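You operate a simulated robot arm through the tools that you are given. There is no shell and no other tool. Be economical: measure what you need, move in short steps, check, and stop when the job is done.

The job below is to be done with a simulated robot arm. You get a single attempt, and the scene is never put back.

TASK
Put one of the roll tags from the service bench top on top of the black jack pad.
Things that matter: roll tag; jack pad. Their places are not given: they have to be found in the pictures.

It is judged by the outcome, as a careful person would: the job done as asked, and still so three seconds after it is handed in. It fails if anything else is knocked over, pushed out of place, dropped, spilled or broken.

THE ROBOT
A 7-joint arm with a two-finger parallel gripper, fixed in place. Base frame: the origin is at the foot of the arm, x ahead of it, y to its left, z up; the work surface is at about z = 86. Lengths are in cm, angles in rad, forces in N, time in s.
With the tool pointing down near the work surface it reaches from about 30 to 70 cm from the base axis. Its first joint turns from -1.152 to 1.152 rad. Payload 1.57 kg.
Tool frame: the origin (TCP) lies between the finger pads and is the grasp point; the fingertips stand 3 cm ahead of it; z points along the fingers, y is the line along which they close. The gripper opens to 11 cm. The fingers are 2.4 cm wide and 1.2 cm thick; the gripper's body (4.8 by 11.2 cm) begins 7.8 cm behind the TCP.
Orientation is that of the tool frame in the base frame, as [roll, pitch, yaw] about the fixed x, y, z axes, in that order (R = Rz(yaw) Ry(pitch) Rx(roll)). With the fingers straight down and closing along the base's y, the tool's x points along the base's -x, its y along +y and its z along -z.

THE INTERFACE
- The arm moves only by the tool send_rows. Its argument "steps" is a list that holds one entry, the list of rows, each a list of 5 numbers: the gripper command, from -1 (fully open) to 1 (shut), values between in proportion, then the shift along the base's x, y, z in units of 200 mm (1.0 is 200 mm), then the turn about the base's z in units of 180 degrees (1.0 is 180 degrees). In form: [[[gripper, dx, dy, dz, spin], ...]]. A call has 1 to 8 rows; each row is the pose to reach, as a shift and turn from the pose commanded when the call began. A call with a number of a shift or a turn outside -1 to 1 is refused whole. Each row takes 0.2 s and may step no farther than 5 cm and 0.15 rad from the row before; otherwise, or with a gripper value out of range, the whole call is refused. Where a pose cannot be reached the arm comes as near as it can. A force on the tool above 40 N (or 10 N above the force at the start of the call, whichever is more), or a blocked arm, ends the call early, and 0.2 s more pass. The fingers move at their own pace (about 10.8 cm/s each) and stop on an object; they squeeze with about 27 N. The grip force told is the motor's: it shows also when the fingers shut on nothing. Time passes only in rows, and 0.2 s behind the last, so rows that repeat a pose let the fingers close. It gives the time, the measured TCP pose, the force on the tool (base axes), the opening and the grip force at its end, in the units of the frame above (readings bear some noise).
- Cameras (640 x 400 px; columns grow to the right, rows downward): "scene" is fixed at [18.34, -39.11, 141.64]; the picture's right is [0.75, -0.66, 0.00], its down [-0.38, -0.43, -0.82] and it looks along [0.54, 0.62, -0.57] (base axes); focal length 330 px, centre (320, 200). "wrist" rides on the gripper at [-3.6, 0, -8] in the tool frame; the picture's right is [0.00, -1.00, 0.00], its down [0.97, 0.00, -0.24] and it looks along [0.24, 0.00, 0.97] (tool axes); focal length 218 px, centre (320, 200).
- get_image(camera): a new picture of that camera. The clock stands still meanwhile.
- pixel_to_xyz(camera, pixels): there is no depth. For up to 12 entries [column, row, z] of the newest picture of that camera ("zoom" is the newest enlarged one), the place [x, y] in the base frame at which the ray of that pixel passes the height z, good to about 0.3 cm, but the place of the scene camera against the robot may be out by one fixed shift of up to 2.5 cm in any direction. The clock stands still meanwhile.
- enlarge(camera, box): a new picture of the part [left, top, right, bottom] of that camera's present view, enlarged. The clock stands still meanwhile.
- finish_job(): hands the job in; it is judged then, once.

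Go step by step. Measure first, check grasps and placings, and put right what went wrong. The budget is 60 turns and 22 pictures, counting those below and the enlarged ones. Unless the task says otherwise, let go and move clear before handing in, and close with one line.

The tools are called after "Call:" as name(argument=value, ...) on one line, values as JSON. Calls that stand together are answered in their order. send_rows: Moves the arm, as the interface text tells. Its arguments: {"type":"object","properties":{"steps":{"type":"array"}},"required":["steps"]} The other tools are called the same way: get_image (camera) takes a picture; pixel_to_xyz (camera, pixels) gives the place at which the rays of pixels pass given heights; enlarge (camera, box) takes an enlarged picture of a part of a camera's view; finish_job () hands the job in.

At the start:

```text
time_s: 0.0
tool_pos: [33.22, 15.87, 114.96]
ee_rot: [-3.142, -0.001, 3.141]
ft_force: [0.5, -0.1, -0.6]
finger_gap: 11.01
gripper_force: 0.1
```

scene: 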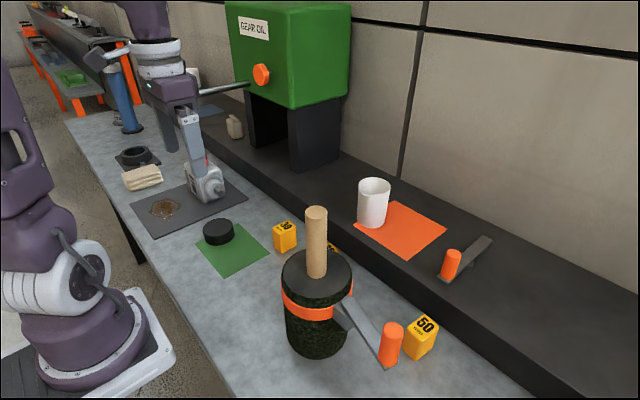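
wrist: 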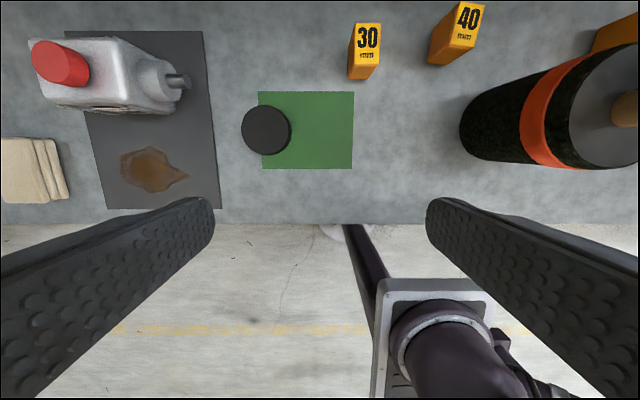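

The wrist view shows yellow tags "30" at (365,50) and "40" at (457,33), with a black disc at (266,130) that is probably the jack pad. I'll enlarge both views and measure these places.

Call:
enlarge(camera="scene", box=[180, 190, 380, 315])

Call:
enlarge(camera="wrist", box=[220, 0, 508, 180])

Call:
pixel_to_xyz(camera="wrist", pixels=[[242, 130, 86], [291, 130, 86], [266, 106, 89], [266, 154, 89], [242, 130, 89], [291, 130, 89], [350, 79, 86], [374, 79, 86], [354, 24, 91], [382, 24, 91], [430, 63, 86], [452, 66, 86]])

```text
3.20 times, centred on (280, 252) of scene
```

zoom: 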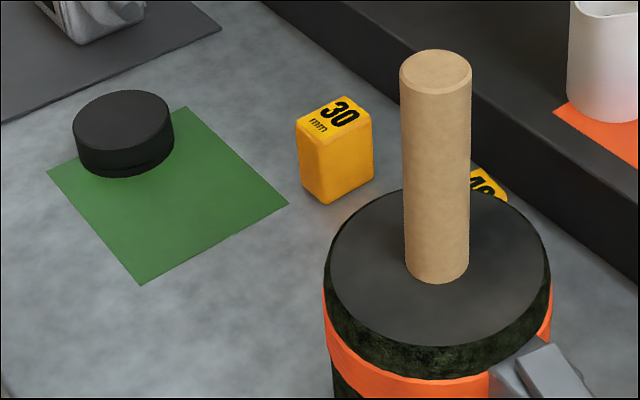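

```text
2.22 times, centred on (364, 90) of wrist
```

zoom: 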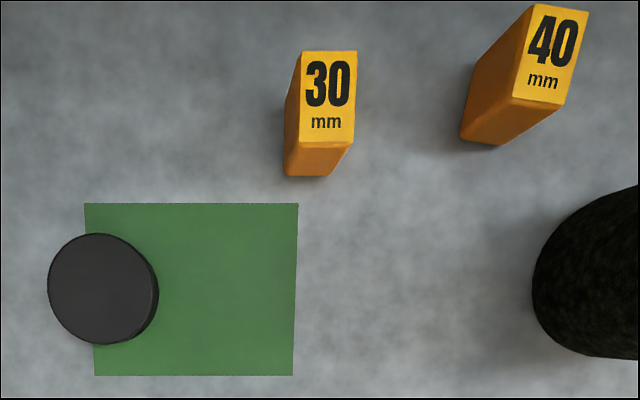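

```text
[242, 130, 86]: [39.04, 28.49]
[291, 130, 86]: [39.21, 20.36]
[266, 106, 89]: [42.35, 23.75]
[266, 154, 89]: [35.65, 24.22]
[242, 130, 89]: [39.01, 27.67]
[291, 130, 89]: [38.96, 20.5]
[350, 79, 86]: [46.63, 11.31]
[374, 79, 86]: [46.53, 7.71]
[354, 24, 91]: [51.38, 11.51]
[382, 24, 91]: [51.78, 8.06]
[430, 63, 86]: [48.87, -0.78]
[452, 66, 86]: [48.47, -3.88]
```

The pad looks about 7 cm across, centred near (39, 24), and tag 30 stands near (48.5, 9.6) with clear space around it. I'll go above tag 30, open, for a closer look.

Call:
send_rows(steps=[[[-1, 0.14, -0.062, -0.06, 0], [-1, 0.28, -0.124, -0.12, 0], [-1, 0.42, -0.186, -0.18, 0], [-1, 0.56, -0.25, -0.24, 0], [-1, 0.7, -0.313, -0.3, 0], [-1, 0.7, -0.313, -0.3, 0]]])

Call:
get_image(camera="wrist")

Call:
get_image(camera="scene")

```text
time_s: 1.4
tool_pos: [47.23, 9.54, 109.02]
ee_rot: [-3.141, 0.002, -3.141]
ft_force: [-0.2, 0.0, 0.6]
finger_gap: 11.01
gripper_force: 0.1
```

```text
17 pictures are left
```

wrist: 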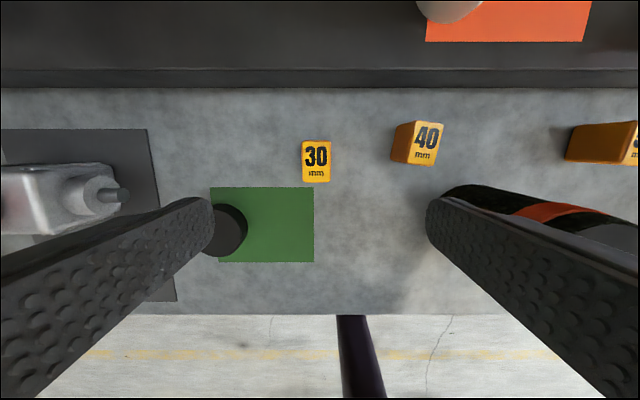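

```text
16 pictures are left
```

scene: 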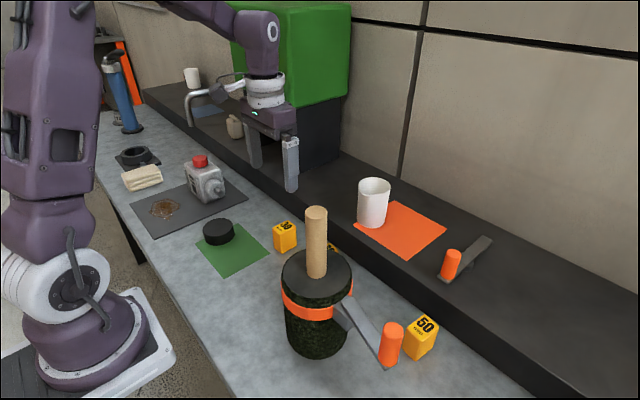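

Tag 30 is now nearly straight below at (316,161). I'll check the black ring at (137,157) so I don't mistake it for the pad, and get the tag's size.

Call:
enlarge(camera="scene", box=[90, 130, 250, 230])

Call:
enlarge(camera="wrist", box=[200, 110, 360, 270])

Call:
pixel_to_xyz(camera="wrist", pixels=[[302, 141, 91], [330, 141, 91], [303, 182, 91], [330, 182, 91], [302, 141, 92], [330, 182, 92], [303, 182, 86], [210, 187, 86], [314, 187, 86], [314, 262, 86]])

Call:
pixel_to_xyz(camera="scene", pixels=[[281, 254, 86], [281, 238, 86], [281, 238, 92], [281, 254, 92], [218, 237, 86], [218, 229, 89]])

```text
4.00 times, centred on (170, 180) of scene
```

zoom: 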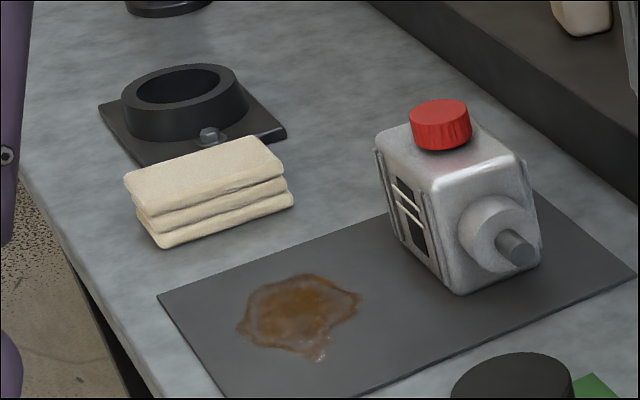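

```text
2.50 times, centred on (280, 190) of wrist
```

zoom: 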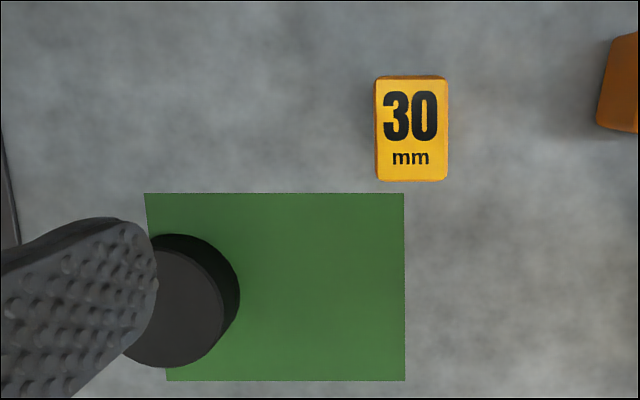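

```text
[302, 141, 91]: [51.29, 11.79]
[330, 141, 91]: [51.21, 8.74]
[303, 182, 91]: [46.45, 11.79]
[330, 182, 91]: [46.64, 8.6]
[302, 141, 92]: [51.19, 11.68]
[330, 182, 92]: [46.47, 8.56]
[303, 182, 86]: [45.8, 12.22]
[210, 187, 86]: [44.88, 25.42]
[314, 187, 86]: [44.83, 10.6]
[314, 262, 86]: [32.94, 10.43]
```

```text
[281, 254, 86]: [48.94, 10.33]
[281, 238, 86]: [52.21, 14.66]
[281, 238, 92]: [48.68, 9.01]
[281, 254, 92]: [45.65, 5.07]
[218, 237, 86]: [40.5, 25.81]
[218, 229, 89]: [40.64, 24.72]
```

The ring is a bracket fitting, so the plain black disc is the jack pad. Tag 30 is centred near (48.9, 10.2), about 3.2 cm wide in y; I'll align and go down around it to z≈90.

Call:
send_rows(steps=[[[-1, 0.085, 0.033, 0, 0], [-1, 0.085, 0.033, -0.23, 0], [-1, 0.085, 0.033, -0.46, 0], [-1, 0.085, 0.033, -0.65, 0], [-1, 0.085, 0.033, -0.8, 0], [-1, 0.085, 0.033, -0.9, 0], [-1, 0.085, 0.033, -0.945, 0], [-1, 0.085, 0.033, -0.945, 0]]])

Call:
get_image(camera="wrist")

Call:
enlarge(camera="scene", box=[200, 180, 360, 280])

```text
time_s: 3.2
tool_pos: [48.85, 10.22, 90.01]
ee_rot: [3.142, 0.0, 3.141]
ft_force: [-0.6, -0.5, -0.8]
finger_gap: 10.98
gripper_force: 0.0
```

```text
13 pictures are left
```

wrist: 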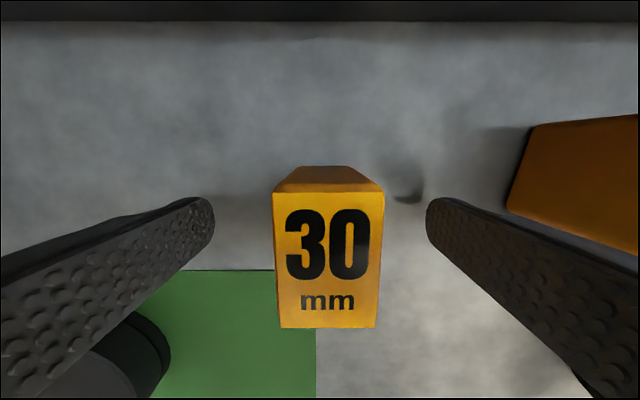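

```text
4.00 times, centred on (280, 230) of scene
```

zoom: 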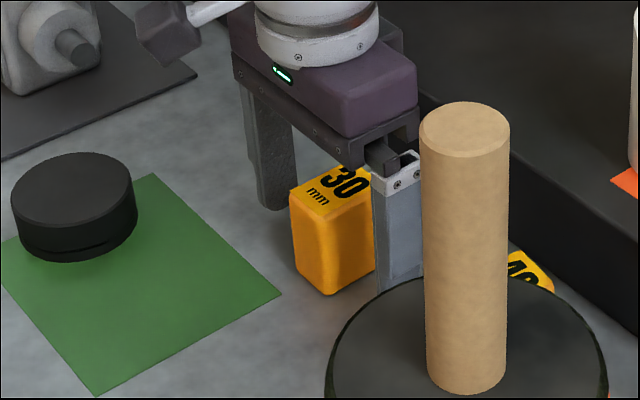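

The tag is centred between the fingers at (327,250). Now close on it.

Call:
send_rows(steps=[[[1, 0, 0, 0, 0], [1, 0, 0, 0, 0], [1, 0, 0, 0, 0], [1, 0, 0, 0, 0]]])

Call:
pixel_to_xyz(camera="wrist", pixels=[[328, 192, 91.5], [328, 327, 91.5], [275, 260, 91.5], [381, 260, 91.5]])

```text
time_s: 4.2
tool_pos: [48.87, 10.13, 90.05]
ee_rot: [-3.141, 0.0, 3.142]
ft_force: [-0.1, -0.9, 0.3]
finger_gap: 3.33
gripper_force: 27.6
```

```text
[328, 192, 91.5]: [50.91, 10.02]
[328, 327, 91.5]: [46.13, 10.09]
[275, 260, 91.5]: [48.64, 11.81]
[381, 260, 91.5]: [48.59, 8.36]
```

Grip is firm at 3.33 cm, 27.6 N. I'll lift 9 cm and move toward the pad, stopping high to re-measure it.

Call:
send_rows(steps=[[[1, 0, 0, 0.15, 0], [1, 0, 0, 0.3, 0], [1, 0, 0, 0.5, 0], [1, -0.08, 0.09, 0.6, 0], [1, -0.16, 0.2, 0.6, 0], [1, -0.24, 0.34, 0.6, 0], [1, -0.3, 0.45, 0.6, 0], [1, -0.3, 0.45, 0.6, 0]]])

Call:
get_image(camera="wrist")

Call:
get_image(camera="scene")

```text
time_s: 6.0
tool_pos: [42.78, 19.36, 102.09]
ee_rot: [3.141, 0.001, -3.141]
ft_force: [0.3, 0.6, -0.7]
finger_gap: 3.32
gripper_force: 27.3
```

```text
11 pictures are left
```

wrist: 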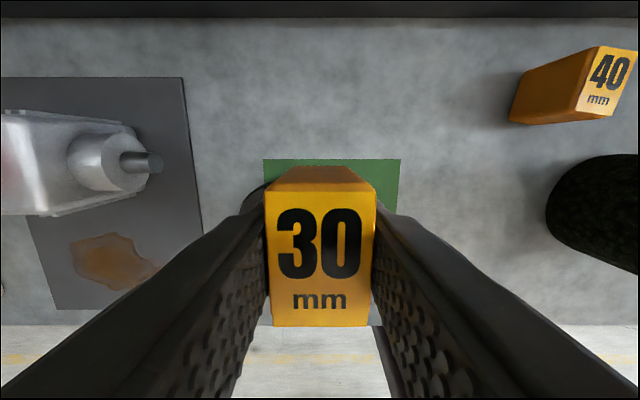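

```text
10 pictures are left
```

scene: 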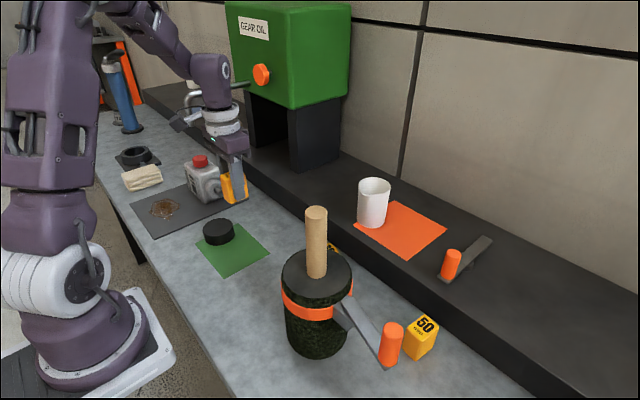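

The tag is held level and hides the pad in the wrist view. My earlier views put the pad's centre at (39.0, 24.1), and the tag's centre is 0.3 cm behind the TCP in x, so I'll go to (39.3, 24.1) and down to z≈95 to check.

Call:
send_rows(steps=[[[1, -0.09, 0.12, 0, 0], [1, -0.175, 0.237, 0, 0], [1, -0.175, 0.237, -0.12, 0], [1, -0.175, 0.237, -0.25, 0], [1, -0.175, 0.237, -0.35, 0], [1, -0.175, 0.237, -0.35, 0]]])

Call:
enlarge(camera="scene", box=[150, 170, 310, 270])

Call:
get_image(camera="wrist")

```text
time_s: 7.4
tool_pos: [39.43, 23.93, 95.09]
ee_rot: [-3.141, 0.0, -3.141]
ft_force: [0.5, 0.2, 0.2]
finger_gap: 3.35
gripper_force: 26.6
```

```text
4.00 times, centred on (230, 220) of scene
```

zoom: 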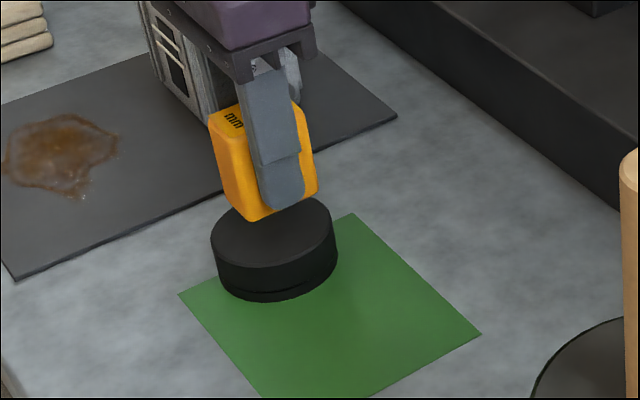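

```text
8 pictures are left
```

wrist: 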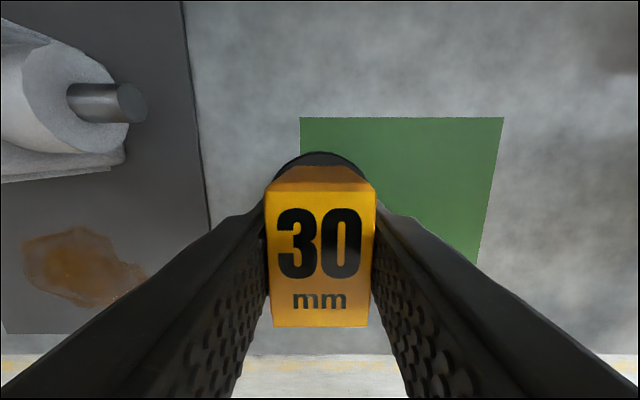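

The tag is lined up over the pad: the pad's arc at (320,155) is symmetric behind it. I'll lower slowly and watch the force.

Call:
send_rows(steps=[[[1, 0, 0, -0.04, 0], [1, 0, 0, -0.07, 0], [1, 0, 0, -0.085, 0], [1, 0, 0, -0.095, 0], [1, 0, 0, -0.105, 0], [1, 0, 0, -0.105, 0]]])

Call:
enlarge(camera="scene", box=[150, 170, 310, 270])

```text
time_s: 8.8
tool_pos: [39.35, 24.04, 93.06]
ee_rot: [3.14, 0.002, -3.141]
ft_force: [0.6, -1.4, 16.7]
finger_gap: 3.34
gripper_force: 26.9
```

```text
4.00 times, centred on (230, 220) of scene
```

zoom: 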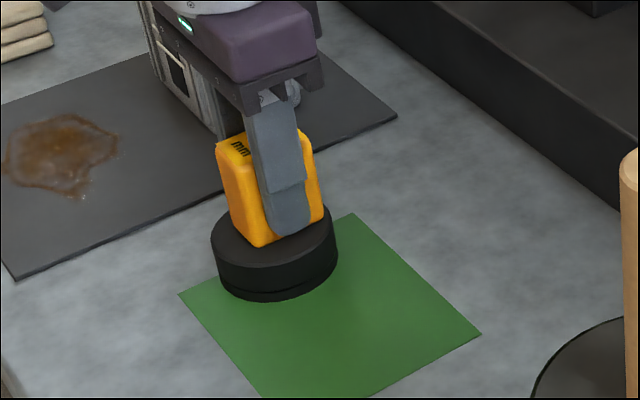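

Contact shows as 16.7 N upward, and the tag sits within the pad's top. I'll ease off slightly, open partway and rise straight up.

Call:
send_rows(steps=[[[1, 0, 0, 0.005, 0], [0.2, 0, 0, 0.005, 0], [-0.1, 0, 0, 0.005, 0], [-0.1, 0, 0, 0.005, 0], [-0.1, 0, 0, 0.1, 0], [-0.1, 0, 0, 0.3, 0], [-0.1, 0, 0, 0.5, 0], [-0.1, 0, 0, 0.6, 0]]])

Call:
enlarge(camera="scene", box=[150, 170, 310, 270])

Call:
get_image(camera="wrist")

```text
time_s: 10.6
tool_pos: [39.21, 23.96, 105.1]
ee_rot: [3.14, -0.001, 3.141]
ft_force: [0.8, 0.5, 0.6]
finger_gap: 6.08
gripper_force: 0.1
```

```text
4.00 times, centred on (230, 220) of scene
```

zoom: 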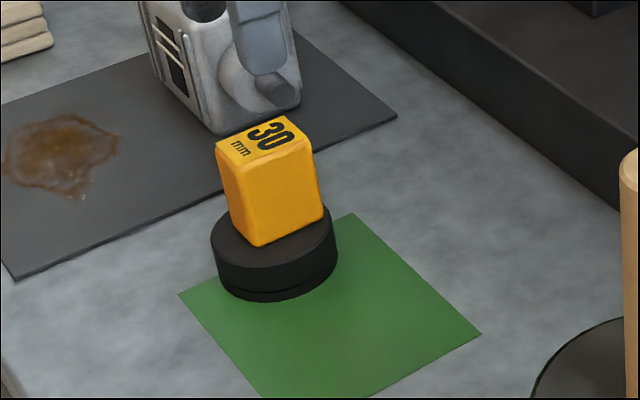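

```text
5 pictures are left
```

wrist: 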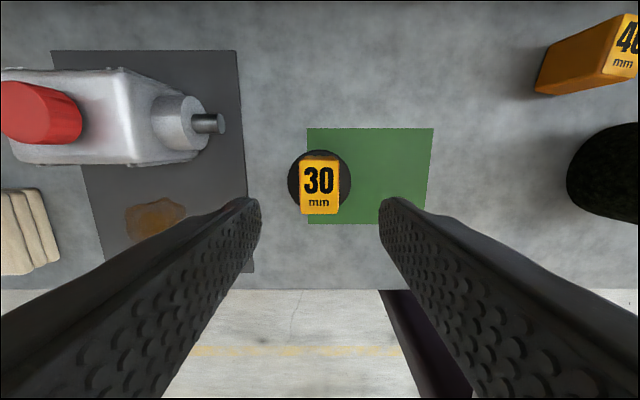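

The tag stands upright and centred on the pad at (319,183), nothing else has moved, and the gripper is clear. I'm handing the job in.

Call:
finish_job()

```text
The job is handed in.
```

The 30 mm roll tag is standing upright on top of the black jack pad; the arm has let go and moved clear, and nothing else looked moved in the last pictures.
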